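You operate a simulated robot arm through the tools that you are given. There is no shell and no other tool. Be economical: measure what you need, move in short steps, check, and stop when the job is done.

You run a simulated robot arm. Do the job below in one go: nothing can be reset, and whatever is moved stays where it is left.

JOB
Put one of the end plugs from the top of the spring bench on top of the new roller there.

It is judged by the outcome, as a careful person would: the job done as asked, and still so three seconds after it is handed in. It fails if anything else is knocked over, pushed out of place, dropped, spilled or broken.

ROBOT AND FRAMES
A 6-joint arm with a two-finger parallel gripper, fixed in place. Base frame: the origin is at the foot of the arm, x ahead of it, y to its left, z up; the work surface is at about z = 0. Lengths are in m, angles in rad, forces in N, time in s.
With the tool pointing down near the work surface it reaches from about 0.18 to 0.46 m from the base axis. Its first joint turns from -1.222 to 1.222 rad. Payload 1.9 kg.
The tool frame sits at the grasp point between the pads (the TCP): z along the fingers, y along the line on which they close. The tips reach 0.023 m beyond it. Largest opening 0.094 m; finger width 0.038, thickness 0.01; the body of the gripper, 0.054 by 0.096 m, starts 0.039 m behind the TCP.
Orientation is told as [roll, pitch, yaw] about the base's x, y, z axes, in that order, counted from this pose: with the fingers straight down and closing along the base's y, the tool's x points along the base's -x, its y along +y and its z along -z.

CONTROLS
- The arm moves only by the tool jog_arm. Its argument "commands" is one flat list of numbers, 7 for each row, row after row: the turn, a rotation vector about the base's x, y, z in rad, then the shift along the base's x, y, z in m, then the gripper command, from -1 (shut) to 1 (fully open), values between in proportion. In form: [wx, wy, wz, tx, ty, tz, gripper, wx, wy, wz, tx, ty, tz, gripper, ...]. A call has 1 to 12 rows; each row shifts and turns the commanded pose from where the row before left it. A row lasts 0.2 s, in which the tool goes at most 0.05 m and 0.15 rad; a call with a longer step from one row to the next is refused whole, and so is a gripper value outside its range. A pose out of reach is approached as far as the arm can. The call stops where the force on the tool passes 40 N (or 10 N more than at its start, if that is more) or the arm is blocked; 0.2 s more then pass. The fingers move at their own pace (about 0.108 m/s each) and stop on an object; they squeeze with about 43 N. The grip force told is the motor's: it shows also when the fingers shut on nothing. Time passes only in rows, and 0.2 s behind the last, so rows that do not move let the fingers close. The reply holds the time, the measured pose of the TCP, the force on the tool along the base axes, the opening and the grip force, in the units named above and with some noise.
- Cameras (640 x 400 px; columns grow to the right, rows downward): "scene" is fixed at [0.0589, 0.318, 0.4222]; the picture's right is [-0.72, -0.69, 0.00], its down [-0.40, 0.42, -0.81] and it looks along [0.56, -0.59, -0.58] (base axes); focal length 214 px, centre (320, 200). "wrist" rides on the gripper at [-0.039, 0, -0.044] in the tool frame; the picture's right is [0.00, -1.00, 0.00], its down [0.97, 0.00, -0.24] and it looks along [0.24, 0.00, 0.97] (tool axes); focal length 218 px, centre (320, 200). There is no depth. A picture from a camera that has moved, and an enlarged one, comes with that camera's place and axes in the base frame and with its lens.
- camera(camera): a new picture of that camera. No time passes.
- enlarge(camera, box): a new picture of the part [left, top, right, bottom] of that camera's present view, enlarged. No time passes.
- sign_off(): hands the job in; it is judged then, once.

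Go step by step. Nothing tells you positions but the pictures and the camera data: compare them with the known pose of the tool, close in by small moves and look again before you grip or let go. The budget is 90 turns and 46 pictures, counting those below and the enlarged ones. Unless the task says otherwise, let go and move clear before handing in, and close with one line.

The tools are called as name(argument=value, ...) on one line, values as JSON. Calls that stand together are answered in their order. jog_arm: Moves the arm, as the interface text tells. Its arguments: {"type":"object","properties":{"commands":{"type":"array","items":{"type":"number"}}},"required":["commands"]} The other tools are called the same way: camera (camera) takes a picture; enlarge (camera, box) takes an enlarged picture of a part of a camera's view; sign_off () hands the job in.

At the start:

```text
time: 0.0
eef_pos: [0.2419, -0.144, 0.2788]
ee_rot: [0.002, -0.001, 0.001]
contact_force: [0.0, 1.2, -0.2]
finger_gap: 0.0942
finger_force: 0.0
```

scene: 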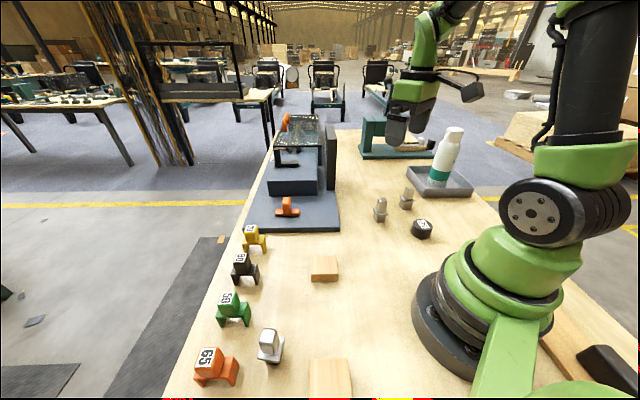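
wrist: 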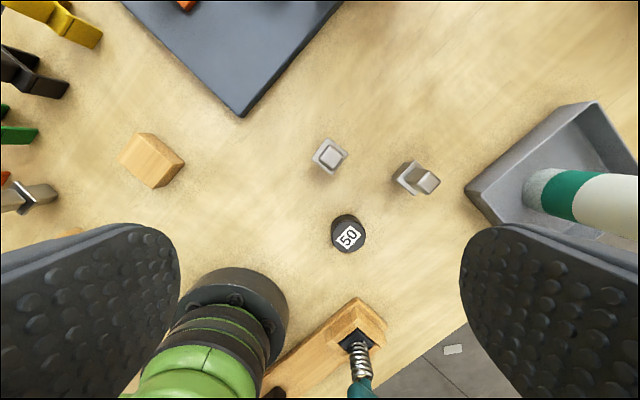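

I see a workbench with numbered coloured clips, grey metal pieces, a black disc marked 50, and several fixtures. I'll enlarge the views to identify the spring bench, plugs and roller.

enlarge(camera="scene", box=[240, 100, 480, 250])

enlarge(camera="scene", box=[180, 210, 420, 400])

enlarge(camera="wrist", box=[280, 100, 480, 280])

```text
2.67 times, centred on (360, 175) of scene
camera zoom: at [0.0589, 0.318, 0.4222], right [-0.72, -0.69, 0.0], down [-0.4, 0.42, -0.81], along [0.56, -0.59, -0.58], focal length 572 px, centre (213, 267)
```

zoom: 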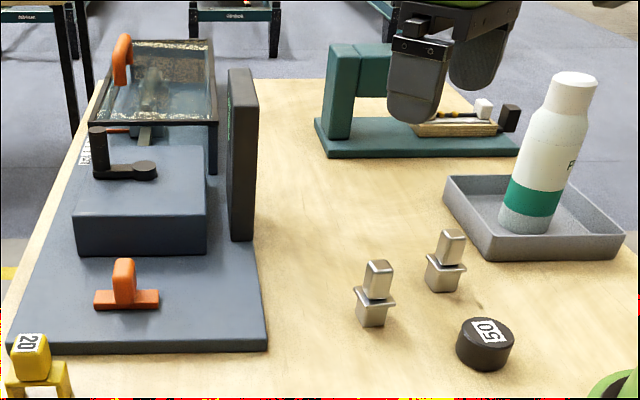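

```text
2.11 times, centred on (300, 305) of scene
camera zoom: at [0.0589, 0.318, 0.4222], right [-0.72, -0.69, 0.0], down [-0.4, 0.42, -0.81], along [0.56, -0.59, -0.58], focal length 452 px, centre (362, -21)
```

zoom: 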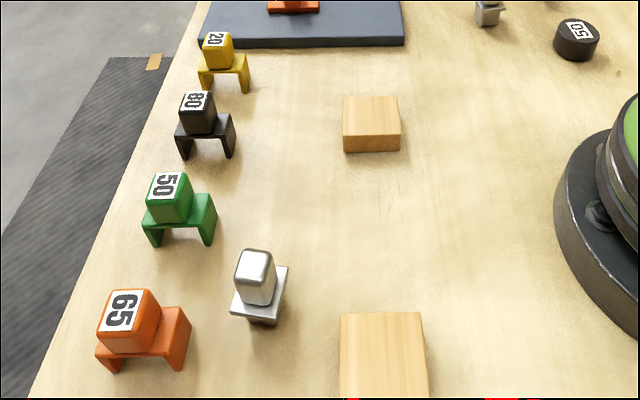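

```text
2.22 times, centred on (380, 190) of wrist
camera zoom: at [0.2828, -0.1429, 0.3223], right [0.0, -1.0, 0.0], down [-0.97, 0.0, 0.24], along [-0.24, 0.0, -0.97], focal length 485 px, centre (187, 222)
```

zoom: 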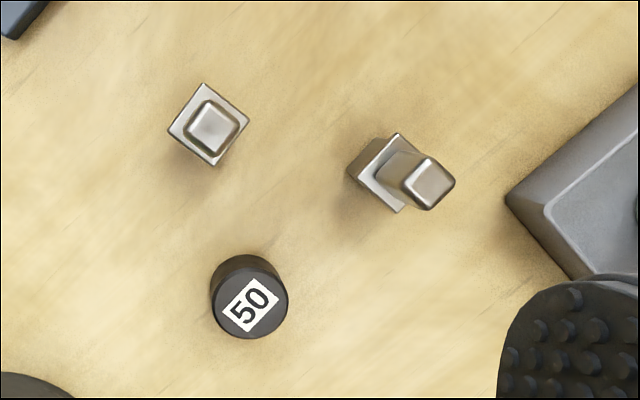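

The metal pieces look like plugs, but the spring bench and roller aren't clear yet. A wooden plank with a coil spring shows at the bottom of the wrist view, so I'll look closer there.

enlarge(camera="wrist", box=[250, 270, 470, 400])

enlarge(camera="scene", box=[350, 100, 490, 190])

enlarge(camera="scene", box=[250, 100, 350, 180])

enlarge(camera="scene", box=[520, 280, 640, 400])

```text
2.91 times, centred on (360, 335) of wrist
camera zoom: at [0.2828, -0.1429, 0.3223], right [0.0, -1.0, 0.0], down [-0.97, 0.0, 0.24], along [-0.24, 0.0, -0.97], focal length 635 px, centre (204, -193)
```

zoom: 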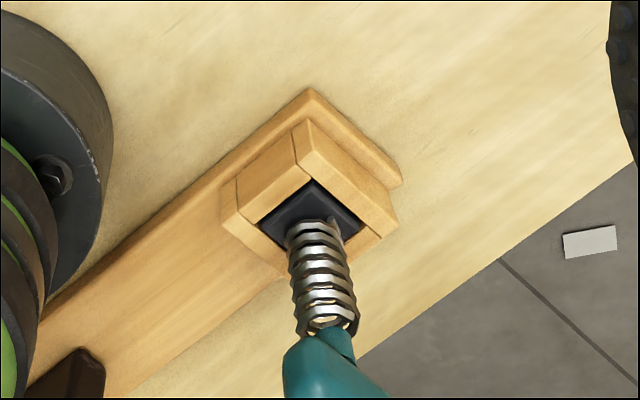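

```text
4.44 times, centred on (420, 145) of scene
camera zoom: at [0.0589, 0.318, 0.4222], right [-0.72, -0.69, 0.0], down [-0.4, 0.42, -0.81], along [0.56, -0.59, -0.58], focal length 953 px, centre (-124, 444)
```

zoom: 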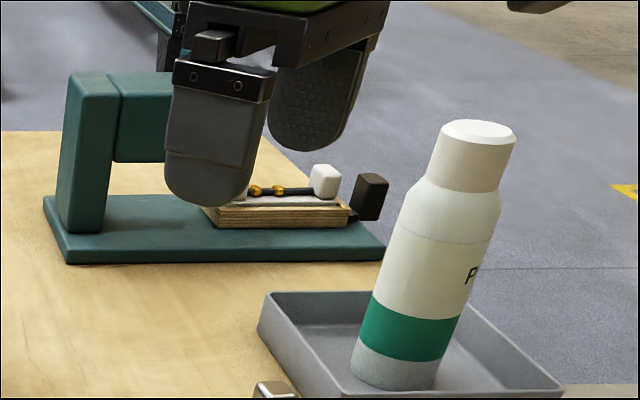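

```text
5.00 times, centred on (300, 140) of scene
camera zoom: at [0.0589, 0.318, 0.4222], right [-0.72, -0.69, 0.0], down [-0.4, 0.42, -0.81], along [0.56, -0.59, -0.58], focal length 1072 px, centre (420, 500)
```

zoom: 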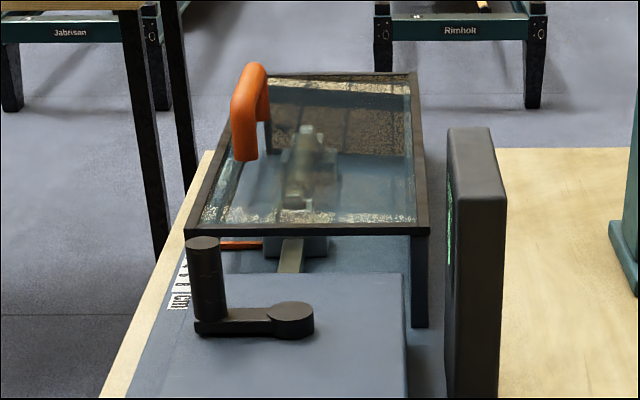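

```text
3.33 times, centred on (580, 340) of scene
camera zoom: at [0.0589, 0.318, 0.4222], right [-0.72, -0.69, 0.0], down [-0.4, 0.42, -0.81], along [0.56, -0.59, -0.58], focal length 715 px, centre (-547, -267)
```

zoom: 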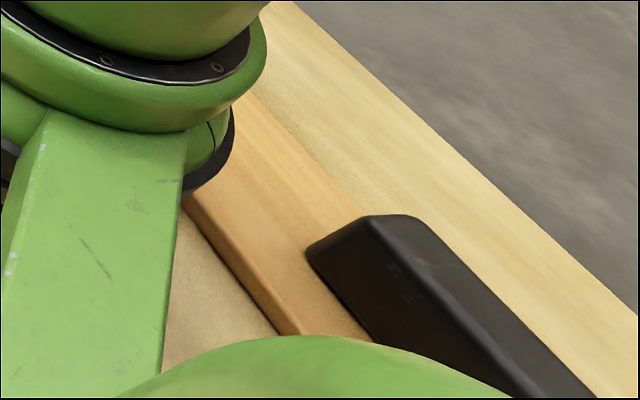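

The teal fixture is out of reach; the reachable candidates are the metal pieces, numbered clips and the black "50" cylinder. I'll swing left up high to see the rest of the bench from above.

jog_arm(commands=[0, 0, 0, 0, 0.04, 0.01, 1, 0, 0, 0, 0, 0.04, 0.01, 1, 0, 0, 0, 0, 0.04, 0.01, 1, 0, 0, 0, 0, 0.04, 0, 1, 0, 0, 0, 0, 0.04, 0, 1, 0, 0, 0, 0, 0.04, 0, 1])

camera(camera="wrist")

camera(camera="scene")

```text
time: 1.4
eef_pos: [0.2411, 0.097, 0.309]
ee_rot: [0.002, -0.003, -0.001]
contact_force: [0.7, 0.3, -1.4]
finger_gap: 0.094
finger_force: 0.0
```

```text
36 pictures are left
camera wrist: at [0.2819, 0.0971, 0.3525], right [0.0, -1.0, 0.0], down [-0.97, 0.0, 0.24], along [-0.24, 0.0, -0.97], focal length 218 px, centre (320, 200)
```

wrist: 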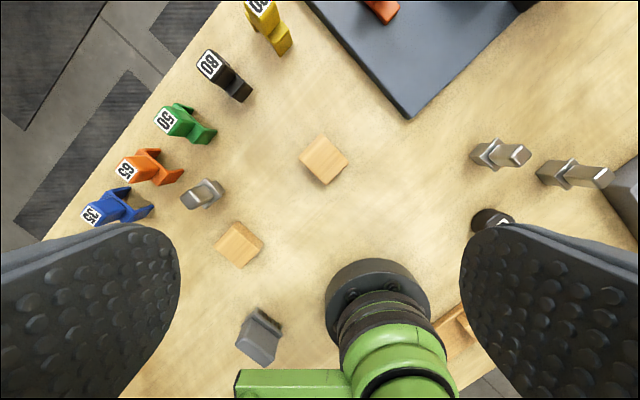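

```text
35 pictures are left
```

scene: 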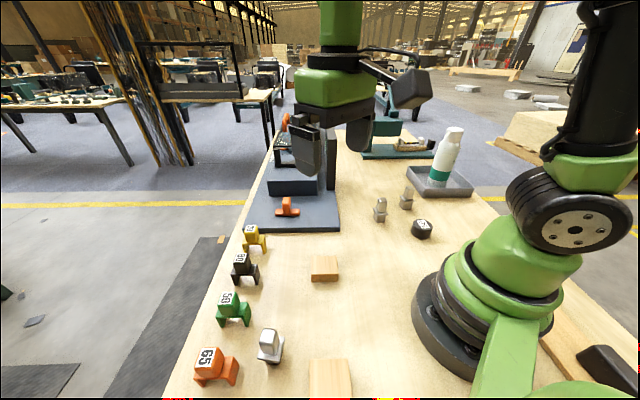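

There are five numbered clips, three metal pieces, a grey block near the base, wooden blocks, and the black "50" cylinder. I'll check the left metal piece and the grey block.

enlarge(camera="wrist", box=[160, 140, 300, 370])

enlarge(camera="wrist", box=[440, 110, 640, 250])

enlarge(camera="scene", box=[360, 170, 450, 250])

enlarge(camera="scene", box=[180, 320, 300, 400])

```text
1.74 times, centred on (230, 255) of wrist
camera zoom: at [0.2819, 0.0971, 0.3525], right [0.0, -1.0, 0.0], down [-0.97, 0.0, 0.24], along [-0.24, 0.0, -0.97], focal length 380 px, centre (476, 104)
```

zoom: 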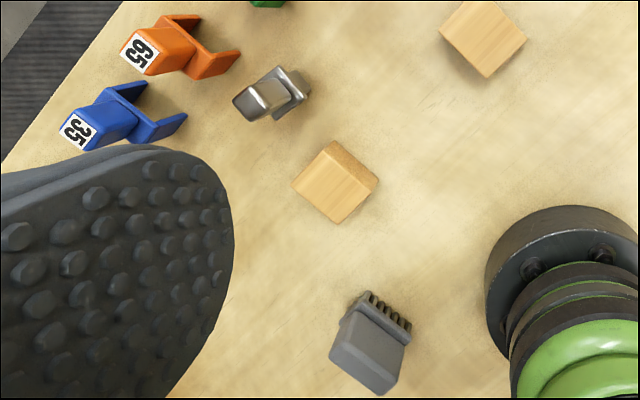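

```text
2.86 times, centred on (540, 180) of wrist
camera zoom: at [0.2819, 0.0971, 0.3525], right [0.0, -1.0, 0.0], down [-0.97, 0.0, 0.24], along [-0.24, 0.0, -0.97], focal length 624 px, centre (-309, 257)
```

zoom: 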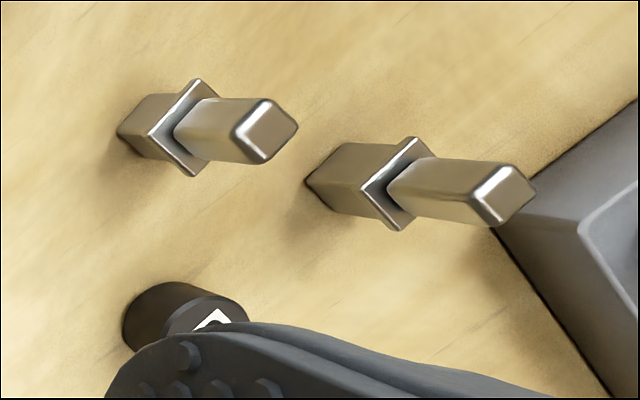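

```text
5.00 times, centred on (405, 210) of scene
camera zoom: at [0.0589, 0.3179, 0.4222], right [-0.72, -0.69, 0.0], down [-0.4, 0.42, -0.81], along [0.56, -0.59, -0.58], focal length 1072 px, centre (-105, 150)
```

zoom: 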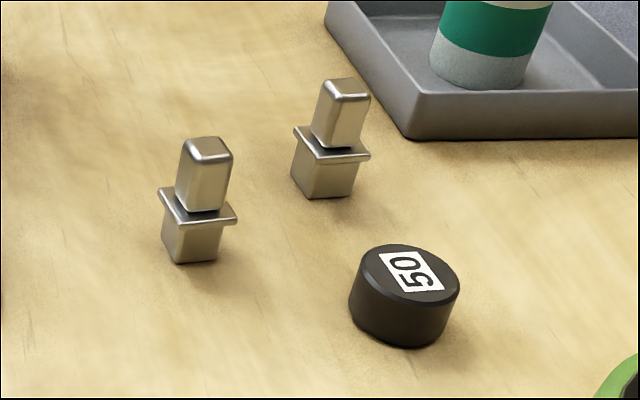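

```text
5.00 times, centred on (240, 360) of scene
camera zoom: at [0.0589, 0.3179, 0.4222], right [-0.72, -0.69, 0.0], down [-0.4, 0.42, -0.81], along [0.56, -0.59, -0.58], focal length 1072 px, centre (720, -600)
```

zoom: 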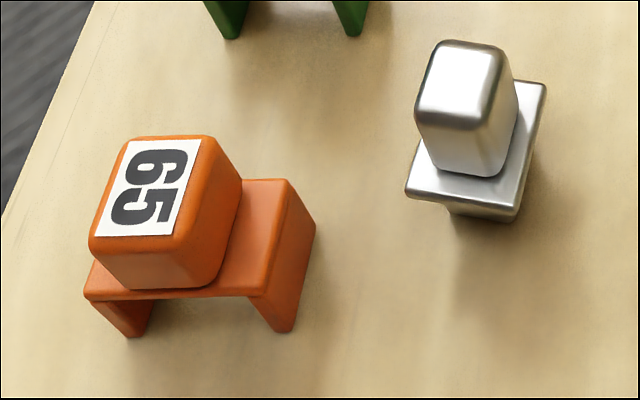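

The two identical flanged metal pieces look like end plugs, and the black cylinder like the roller. Before committing, I'll check the far left part of the bench for other candidates.

jog_arm(commands=[0, 0, 0, 0, 0.04, 0, 1, 0, 0, 0, -0.02, 0.04, 0, 1, 0, 0, 0, -0.02, 0.04, 0, 1, 0, 0, 0, -0.02, 0.02, 0, 1])

camera(camera="wrist")

```text
time: 2.4
eef_pos: [0.1818, 0.2354, 0.3089]
ee_rot: [0.002, -0.002, 0.0]
contact_force: [0.5, 0.3, 0.1]
finger_gap: 0.0941
finger_force: 0.2
```

```text
30 pictures are left
camera wrist: at [0.2219, 0.2355, 0.3517], right [0.0, -1.0, 0.0], down [-0.97, 0.0, 0.24], along [-0.24, 0.0, -0.97], focal length 218 px, centre (320, 200)
```

wrist: 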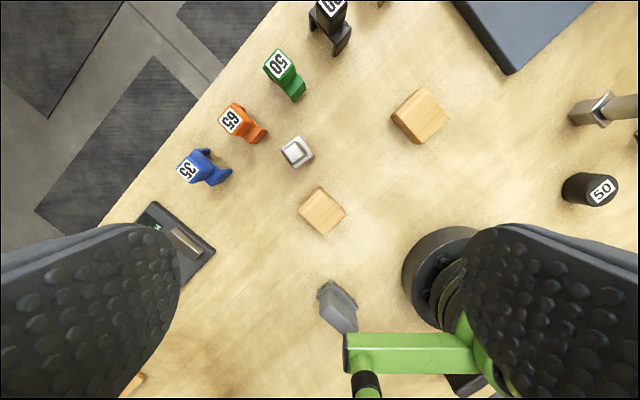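

A dark tray holding a small cylinder appears at the far left, partly hidden by the finger. I'll tilt the camera that way to see it.

jog_arm(commands=[0.15, 0, 0, 0, 0, 0, 1, 0.15, 0, 0, 0, 0, 0, 1, 0.15, 0, 0, 0, 0, 0, 1, 0.15, 0, 0, -0.01, 0, 0, 1])

camera(camera="wrist")

```text
time: 3.4
eef_pos: [0.1728, 0.2351, 0.3086]
ee_rot: [0.603, -0.006, -0.002]
contact_force: [0.0, -0.2, 0.1]
finger_gap: 0.094
finger_force: 0.1
```

```text
29 pictures are left
camera wrist: at [0.2125, 0.2109, 0.344], right [0.0, -0.82, -0.57], down [-0.97, -0.13, 0.19], along [-0.24, 0.55, -0.8], focal length 218 px, centre (320, 200)
```

wrist: 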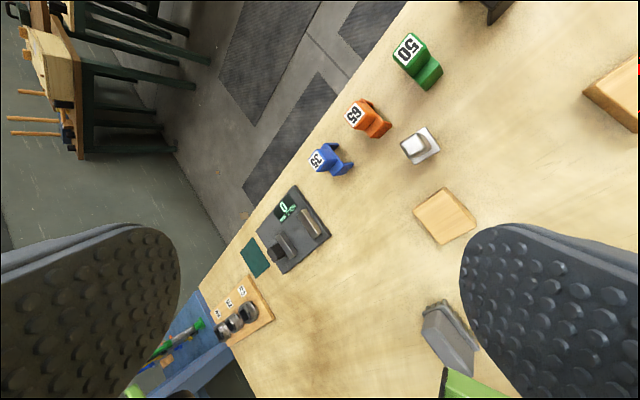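

enlarge(camera="wrist", box=[180, 180, 340, 360])

enlarge(camera="wrist", box=[380, 120, 500, 380])

```text
2.22 times, centred on (260, 270) of wrist
camera zoom: at [0.2125, 0.2109, 0.344], right [0.0, -0.82, -0.57], down [-0.97, -0.13, 0.19], along [-0.24, 0.55, -0.8], focal length 485 px, centre (453, 44)
```

zoom: 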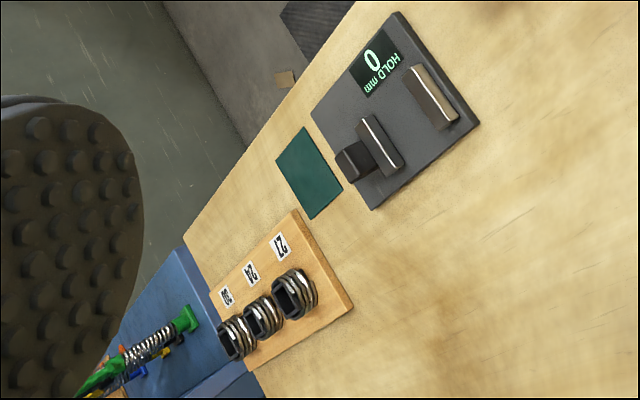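

```text
1.54 times, centred on (440, 250) of wrist
camera zoom: at [0.2125, 0.2109, 0.344], right [0.0, -0.82, -0.57], down [-0.97, -0.13, 0.19], along [-0.24, 0.55, -0.8], focal length 336 px, centre (135, 123)
```

zoom: 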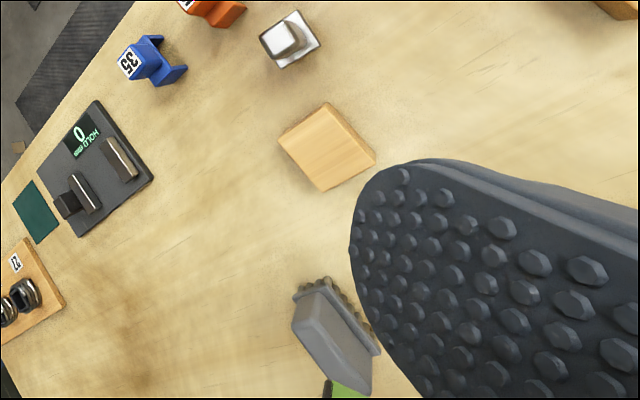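

The table itself is the spring bench: a spring board with 24/27/30 and a digital gauge sit at the left. To rule out another roller I'll look at the right side and the machine, tilting back while moving right.

jog_arm(commands=[-0.15, 0, 0, 0.02, -0.04, 0, 1, -0.15, 0, 0, 0.02, -0.04, 0, 1, -0.15, 0, 0, 0.02, -0.04, 0, 1, -0.15, 0, 0, 0, -0.04, 0, 1, -0.15, 0, 0, 0, -0.04, 0, 1, -0.15, 0, 0, 0, -0.04, 0, 1, -0.15, 0, 0, 0, -0.04, 0, 1, -0.15, 0, 0, 0, -0.04, 0, 1])

camera(camera="wrist")

```text
time: 5.2
eef_pos: [0.2321, -0.0851, 0.309]
ee_rot: [-0.601, -0.001, 0.002]
contact_force: [-0.3, -0.9, -0.9]
finger_gap: 0.0939
finger_force: 0.1
```

```text
26 pictures are left
camera wrist: at [0.2729, -0.0591, 0.3449], right [0.0, -0.83, 0.56], down [-0.97, 0.13, 0.2], along [-0.24, -0.55, -0.8], focal length 218 px, centre (320, 200)
```

wrist: 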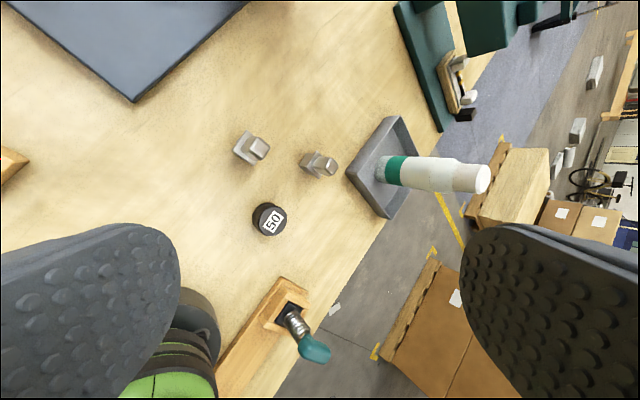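

No other roller exists, so the black "50" cylinder at about (0.158, -0.185) is it. Plug A stands at about (0.268, -0.157), roughly 0.07 tall and turned by about 51°. I'll level the tool, move above plug A and yaw to match.

jog_arm(commands=[0.15, 0, 0, 0.01, -0.02, -0.01, 1, 0.15, 0, 0, 0.01, -0.02, -0.01, 1, 0.15, 0, 0, 0.01, -0.02, -0.01, 1, 0.15, 0, 0, 0.006, -0.012, -0.01, 1, 0, 0, -0.14, 0, 0, -0.02, 1, 0, 0, -0.14, 0, 0, -0.02, 1, 0, 0, -0.14, 0, 0, -0.02, 1, 0, 0, -0.13, 0, 0, -0.02, 1, 0, 0, -0.13, 0, 0, -0.02, 1, 0, 0, 0, 0, 0, 0, 0.2])

camera(camera="wrist")

enlarge(camera="scene", box=[340, 140, 460, 250])

```text
time: 7.4
eef_pos: [0.2684, -0.1556, 0.1698]
ee_rot: [0.002, -0.002, -0.682]
contact_force: [-0.2, 1.1, -0.2]
finger_gap: 0.0562
finger_force: 0.0
```

```text
25 pictures are left
camera wrist: at [0.2994, -0.1798, 0.2128], right [-0.63, -0.78, 0.0], down [-0.75, 0.61, 0.24], along [-0.18, 0.15, -0.97], focal length 218 px, centre (320, 200)
```

wrist: 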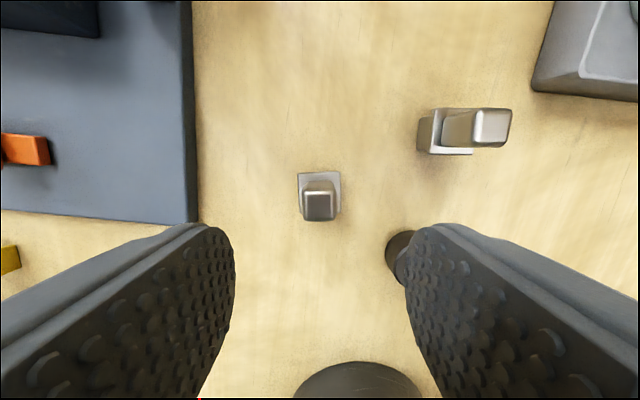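

```text
3.64 times, centred on (400, 195) of scene
camera zoom: at [0.0589, 0.318, 0.4222], right [-0.72, -0.69, 0.0], down [-0.4, 0.42, -0.81], along [0.56, -0.59, -0.58], focal length 780 px, centre (29, 218)
```

zoom: 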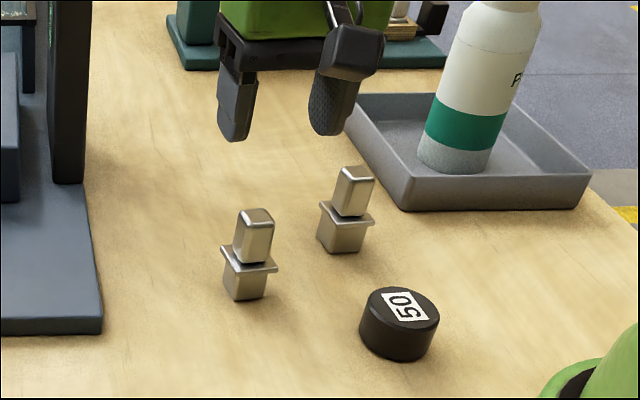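

The tool is centred over plug A with yaw matched. I'll lower to grip its upper block just above the flange.

jog_arm(commands=[0, 0, 0, 0.0005, 0, -0.025, 0.2, 0, 0, 0, 0, 0, -0.025, 0.2, 0, 0, 0, 0, 0, -0.02, 0.2, 0, 0, 0, 0, 0, -0.02, 0.2, 0, 0, 0, 0, 0, -0.013, 0.2])

enlarge(camera="scene", box=[340, 150, 450, 250])

camera(camera="wrist")

```text
time: 8.6
eef_pos: [0.2687, -0.155, 0.0657]
ee_rot: [0.001, -0.005, -0.68]
contact_force: [0.0, 0.3, -0.1]
finger_gap: 0.0564
finger_force: 0.1
```

```text
4.00 times, centred on (395, 200) of scene
camera zoom: at [0.0589, 0.318, 0.4222], right [-0.72, -0.69, 0.0], down [-0.4, 0.42, -0.81], along [0.56, -0.59, -0.58], focal length 858 px, centre (20, 200)
```

zoom: 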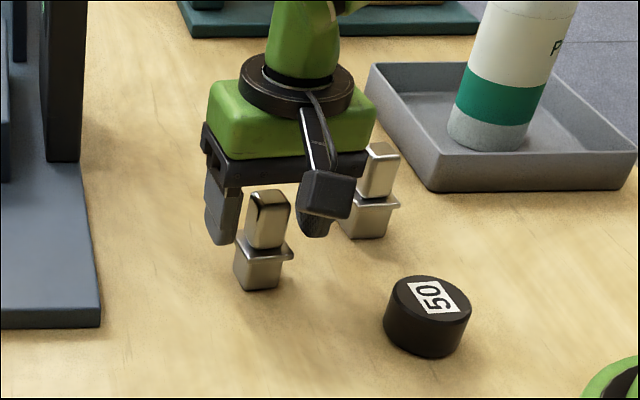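

```text
22 pictures are left
camera wrist: at [0.3006, -0.1791, 0.1085], right [-0.63, -0.78, 0.0], down [-0.76, 0.61, 0.24], along [-0.18, 0.15, -0.97], focal length 218 px, centre (320, 200)
```

wrist: 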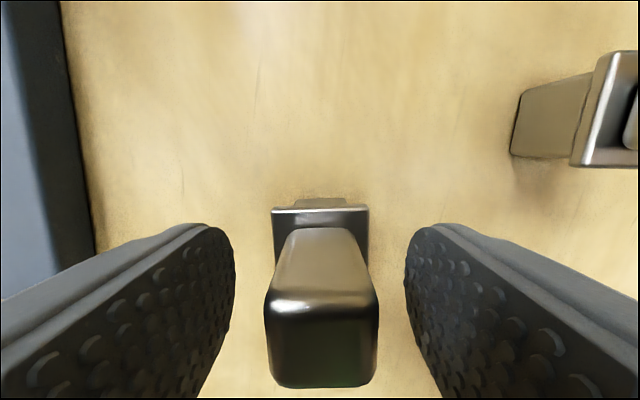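

The block is between the fingers, centred and clear of the flange. I'll close.

jog_arm(commands=[0, 0, 0, 0, 0, 0, -1, 0, 0, 0, 0, 0, 0, -1, 0, 0, 0, 0, 0, 0, -1])

camera(camera="wrist")

```text
time: 9.4
eef_pos: [0.2684, -0.1546, 0.0656]
ee_rot: [0.001, -0.002, -0.681]
contact_force: [0.2, -0.7, -0.3]
finger_gap: 0.0235
finger_force: 43.1
```

```text
21 pictures are left
camera wrist: at [0.3005, -0.1792, 0.1088], right [-0.63, -0.78, 0.0], down [-0.76, 0.61, 0.24], along [-0.18, 0.15, -0.97], focal length 218 px, centre (320, 200)
```

wrist: 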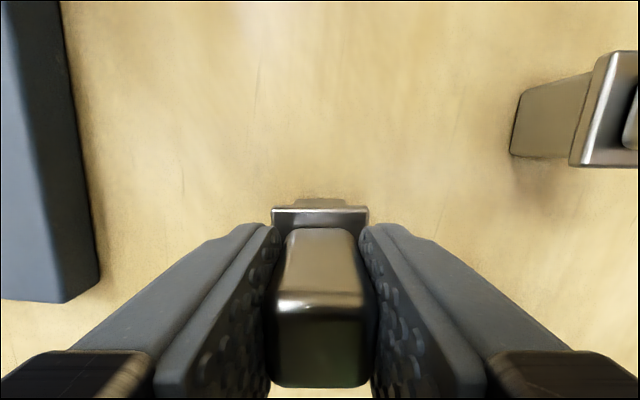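

The plug is gripped (gap 0.0235). I'll lift it straight up, then hover a little to the side of the roller so the camera sees it past the held plug.

jog_arm(commands=[0, 0, 0, 0, 0, 0.015, -1, 0, 0, 0, 0, 0, 0.03, -1, 0, 0, 0, 0, 0, 0.03, -1, 0, 0, 0, 0, 0, 0.03, -1, 0, 0, 0, 0, 0, 0.03, -1, 0, 0, 0, -0.025, 0, 0, -1, 0, 0, 0, -0.025, 0.002, 0, -1, 0, 0, 0, -0.028, 0.002, 0, -1, 0, 0, 0, 0, 0, 0, -1])

camera(camera="wrist")

camera(camera="scene")

```text
time: 11.4
eef_pos: [0.1934, -0.151, 0.202]
ee_rot: [0.002, -0.003, -0.68]
contact_force: [-1.2, -0.2, 0.0]
finger_gap: 0.0233
finger_force: 43.5
```

```text
20 pictures are left
camera wrist: at [0.2244, -0.1751, 0.2441], right [-0.63, -0.78, 0.0], down [-0.76, 0.61, 0.24], along [-0.18, 0.15, -0.97], focal length 218 px, centre (320, 200)
```

wrist: 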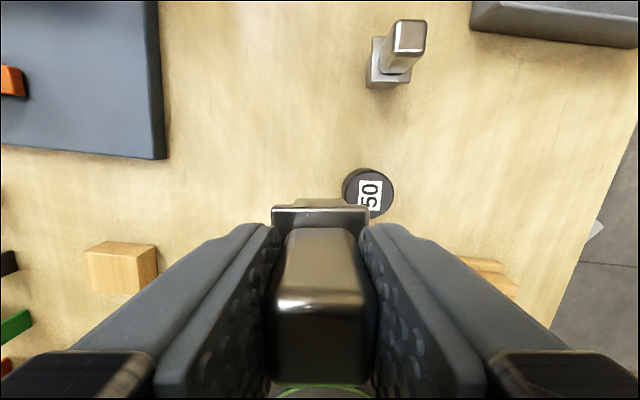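

```text
19 pictures are left
```

scene: 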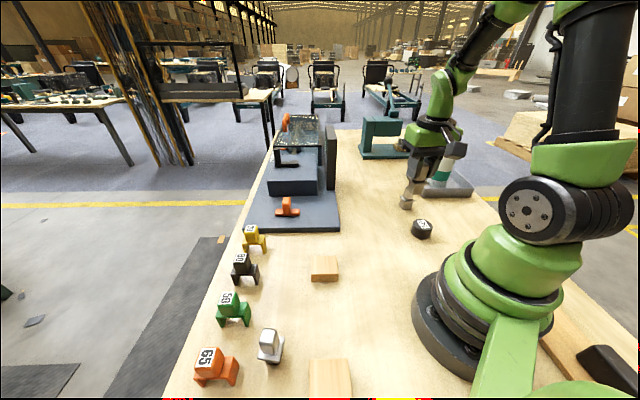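

The roller is visible just right of the held plug. I'll enlarge it for a precise centre.

enlarge(camera="wrist", box=[320, 150, 416, 230])

enlarge(camera="scene", box=[380, 170, 460, 250])

```text
5.00 times, centred on (368, 190) of wrist
camera zoom: at [0.2244, -0.1751, 0.2441], right [-0.63, -0.78, 0.0], down [-0.76, 0.61, 0.24], along [-0.18, 0.15, -0.97], focal length 1091 px, centre (80, 250)
```

zoom: 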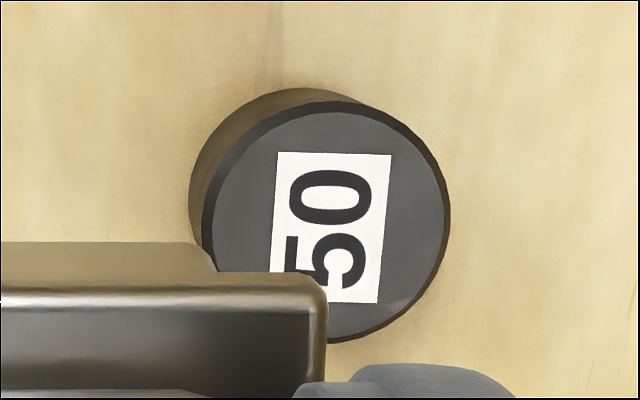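

```text
5.00 times, centred on (420, 210) of scene
camera zoom: at [0.0589, 0.318, 0.4222], right [-0.72, -0.69, 0.0], down [-0.4, 0.42, -0.81], along [0.56, -0.59, -0.58], focal length 1072 px, centre (-180, 150)
```

zoom: 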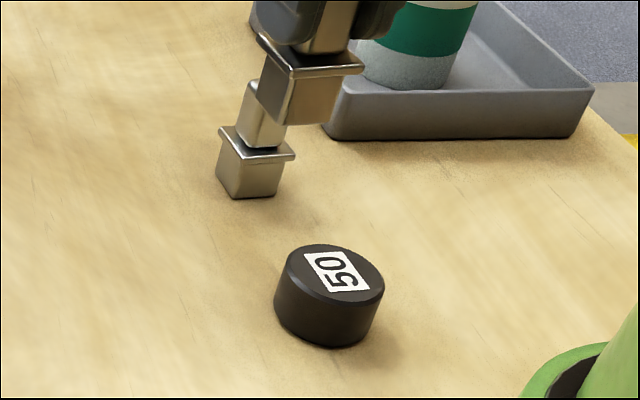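

The roller is about 50 mm in diameter, centred at (0.158, -0.184), with its top at about 0.03. I'll move over it and lower to just above.

jog_arm(commands=[0, 0, 0, -0.018, -0.0165, 0, -1, 0, 0, 0, -0.0182, -0.0165, 0, -1, 0, 0, 0, 0, 0, -0.03, -1, 0, 0, 0, 0, 0, -0.03, -1, 0, 0, 0, 0, 0, -0.027, -1, 0, 0, 0, 0, 0, 0, -1])

enlarge(camera="scene", box=[380, 150, 480, 250])

camera(camera="wrist")

```text
time: 12.8
eef_pos: [0.1538, -0.184, 0.1143]
ee_rot: [0.0, -0.003, -0.681]
contact_force: [0.1, -0.1, -0.4]
finger_gap: 0.023
finger_force: 43.4
```

```text
4.00 times, centred on (430, 200) of scene
camera zoom: at [0.0589, 0.318, 0.4222], right [-0.72, -0.69, 0.0], down [-0.4, 0.42, -0.81], along [0.56, -0.59, -0.58], focal length 858 px, centre (-120, 200)
```

zoom: 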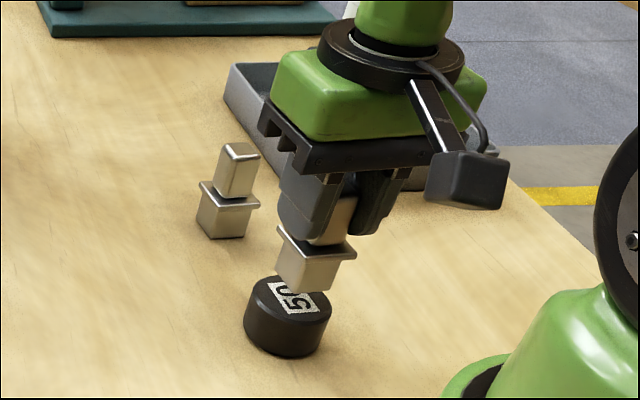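

```text
15 pictures are left
camera wrist: at [0.1859, -0.2083, 0.1577], right [-0.63, -0.78, 0.0], down [-0.76, 0.61, 0.24], along [-0.18, 0.15, -0.97], focal length 218 px, centre (320, 200)
```

wrist: 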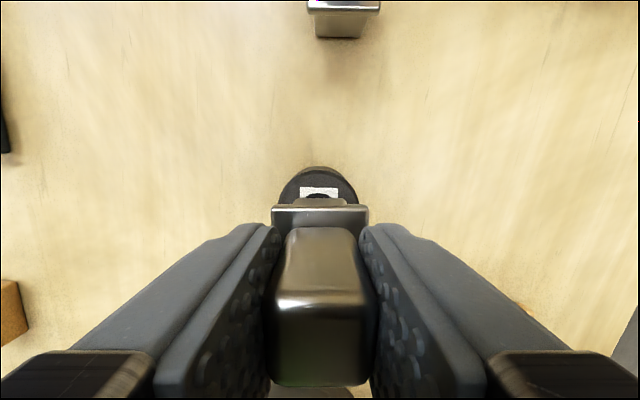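

The plug is nearly centred over the roller, with around 2 cm of clearance. I'll lower most of the way and then look again.

jog_arm(commands=[0, 0, 0, 0.0015, 0, -0.006, -1, 0, 0, 0, 0, 0, -0.005, -1, 0, 0, 0, 0, 0, 0, -1])

enlarge(camera="scene", box=[395, 180, 455, 250])

```text
time: 13.6
eef_pos: [0.1556, -0.1846, 0.1032]
ee_rot: [0.002, -0.004, -0.681]
contact_force: [-0.6, -0.5, -1.4]
finger_gap: 0.023
finger_force: 42.7
```

```text
5.71 times, centred on (425, 215) of scene
camera zoom: at [0.0589, 0.318, 0.4222], right [-0.72, -0.69, 0.0], down [-0.4, 0.42, -0.81], along [0.56, -0.59, -0.58], focal length 1226 px, centre (-280, 114)
```

zoom: 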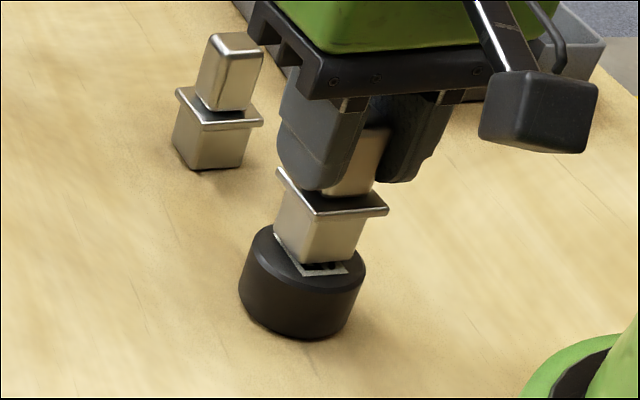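

Only a few millimetres of gap remain, and the scene view hints at a small sideways offset. I'll check more closely before setting down.

enlarge(camera="scene", box=[408, 206, 448, 242])

enlarge(camera="wrist", box=[260, 150, 380, 230])

```text
11.11 times, centred on (428, 224) of scene
camera zoom: at [0.0589, 0.318, 0.4222], right [-0.72, -0.69, 0.0], down [-0.4, 0.42, -0.81], along [0.56, -0.59, -0.58], focal length 2383 px, centre (-880, -67)
```

zoom: 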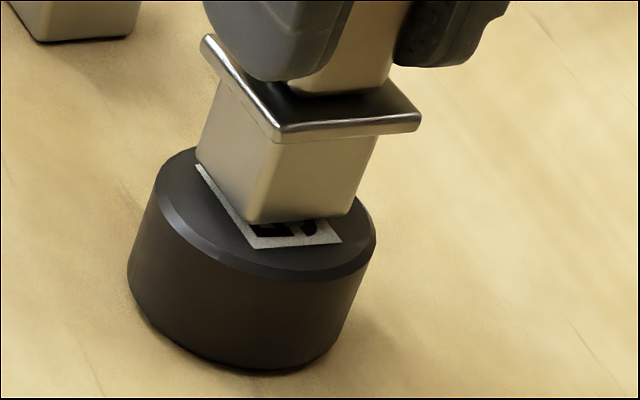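

```text
5.00 times, centred on (320, 190) of wrist
camera zoom: at [0.188, -0.2088, 0.1462], right [-0.63, -0.78, 0.0], down [-0.76, 0.61, 0.24], along [-0.18, 0.15, -0.97], focal length 1091 px, centre (320, 250)
```

zoom: 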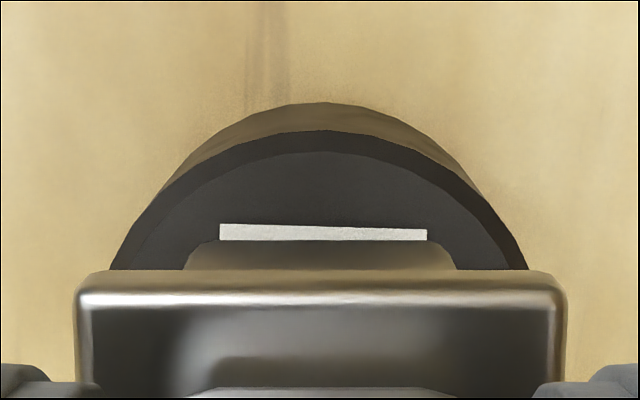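

Both views agree the plug is centred over the roller, with a gap of about 7 mm. I'll lower gently to contact.

jog_arm(commands=[0, 0, 0, 0, 0, -0.003, -1, 0, 0, 0, 0, 0, -0.002, -1, 0, 0, 0, 0, 0, -0.001, -1, 0, 0, 0, 0, 0, 0, -1])

enlarge(camera="scene", box=[408, 206, 448, 242])

```text
time: 14.6
eef_pos: [0.1562, -0.1847, 0.098]
ee_rot: [0.001, -0.003, -0.68]
contact_force: [-4.3, 1.9, 28.2]
finger_gap: 0.0232
finger_force: 42.4
```

```text
11.11 times, centred on (428, 224) of scene
camera zoom: at [0.0588, 0.318, 0.4221], right [-0.72, -0.69, 0.0], down [-0.4, 0.42, -0.81], along [0.56, -0.59, -0.58], focal length 2383 px, centre (-880, -67)
```

zoom: 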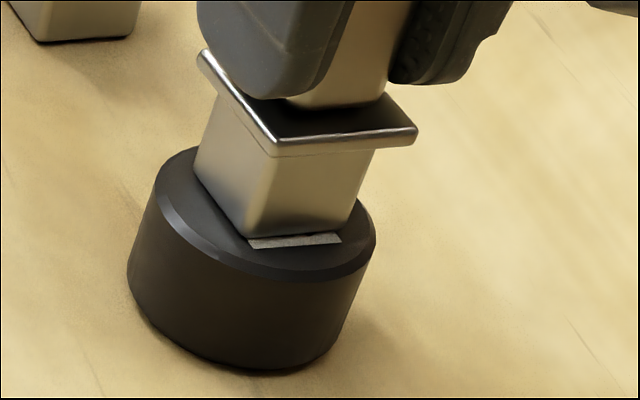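

Contact is made (28 N) and the plug sits flat on the roller. I'll ease off slightly, open the fingers, and rise straight up.

jog_arm(commands=[0, 0, 0, 0, 0, 0.0006, -1, 0, 0, 0, 0, 0, 0, -1])

jog_arm(commands=[0, 0, 0, 0, 0, 0, -0.3, 0, 0, 0, 0, 0, 0, 0.1, 0, 0, 0, 0, 0, 0, 0.2, 0, 0, 0, 0, 0, 0, 0.2])

camera(camera="wrist")

```text
time: 15.2
eef_pos: [0.1568, -0.1851, 0.098]
ee_rot: [0.002, -0.002, -0.679]
contact_force: [-1.0, -0.3, 18.3]
finger_gap: 0.023
finger_force: 43.2
```

```text
time: 16.2
eef_pos: [0.1563, -0.1841, 0.0985]
ee_rot: [0.001, -0.002, -0.68]
contact_force: [-0.2, -0.7, 0.5]
finger_gap: 0.0565
finger_force: 0.0
```

```text
10 pictures are left
camera wrist: at [0.188, -0.2087, 0.1411], right [-0.63, -0.78, 0.0], down [-0.76, 0.61, 0.24], along [-0.18, 0.15, -0.97], focal length 218 px, centre (320, 200)
```

wrist: 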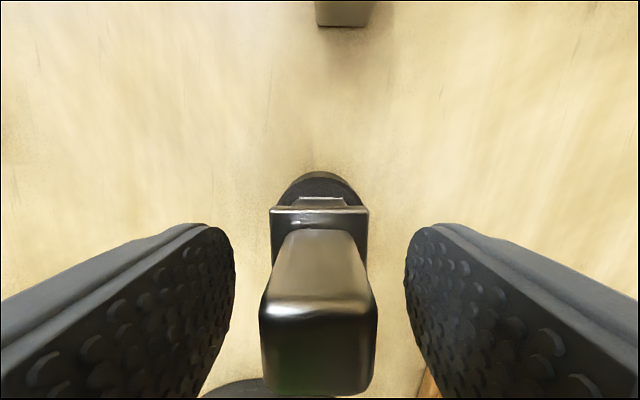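

The plug stands free on the roller between the open fingers. I'll raise straight up and back away.

jog_arm(commands=[0, 0, 0, 0, 0, 0.015, 0.2, 0, 0, 0, 0, 0, 0.025, 0.2, 0, 0, 0, 0, 0, 0.03, 0.2, 0, 0, 0, 0, 0, 0.03, 0.2, 0, 0, 0, 0.02, 0.02, 0.02, 0.2, 0, 0, 0, 0.03, 0.03, 0, 0.2, 0, 0, 0, 0.03, 0.03, 0, 0.2, 0, 0, 0, 0, 0, 0, 0.2])

enlarge(camera="scene", box=[360, 150, 480, 250])

camera(camera="wrist")

```text
time: 18.0
eef_pos: [0.2349, -0.1023, 0.2185]
ee_rot: [0.003, -0.003, -0.681]
contact_force: [-0.1, 1.1, 0.8]
finger_gap: 0.0566
finger_force: 0.1
```

```text
4.00 times, centred on (420, 200) of scene
camera zoom: at [0.0589, 0.318, 0.4222], right [-0.72, -0.69, 0.0], down [-0.4, 0.42, -0.81], along [0.56, -0.59, -0.58], focal length 858 px, centre (-80, 200)
```

zoom: 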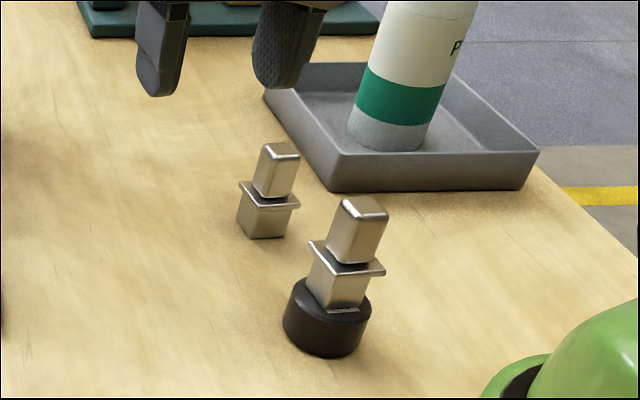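

```text
8 pictures are left
camera wrist: at [0.2672, -0.1265, 0.2602], right [-0.63, -0.78, 0.0], down [-0.76, 0.61, 0.24], along [-0.18, 0.15, -0.97], focal length 218 px, centre (320, 200)
```

wrist: 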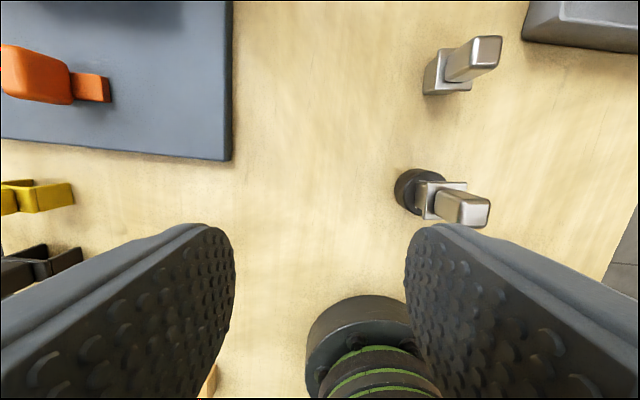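

The plug is standing upright on the roller, nothing else has moved, and the arm is clear. I'm handing in now.

sign_off()

```text
The job is handed in.
```

I put one metal end plug upright on top of the black "50" cylinder, which I took to be the new roller since nothing else on the bench looked like one. The arm is clear and nothing else was moved.
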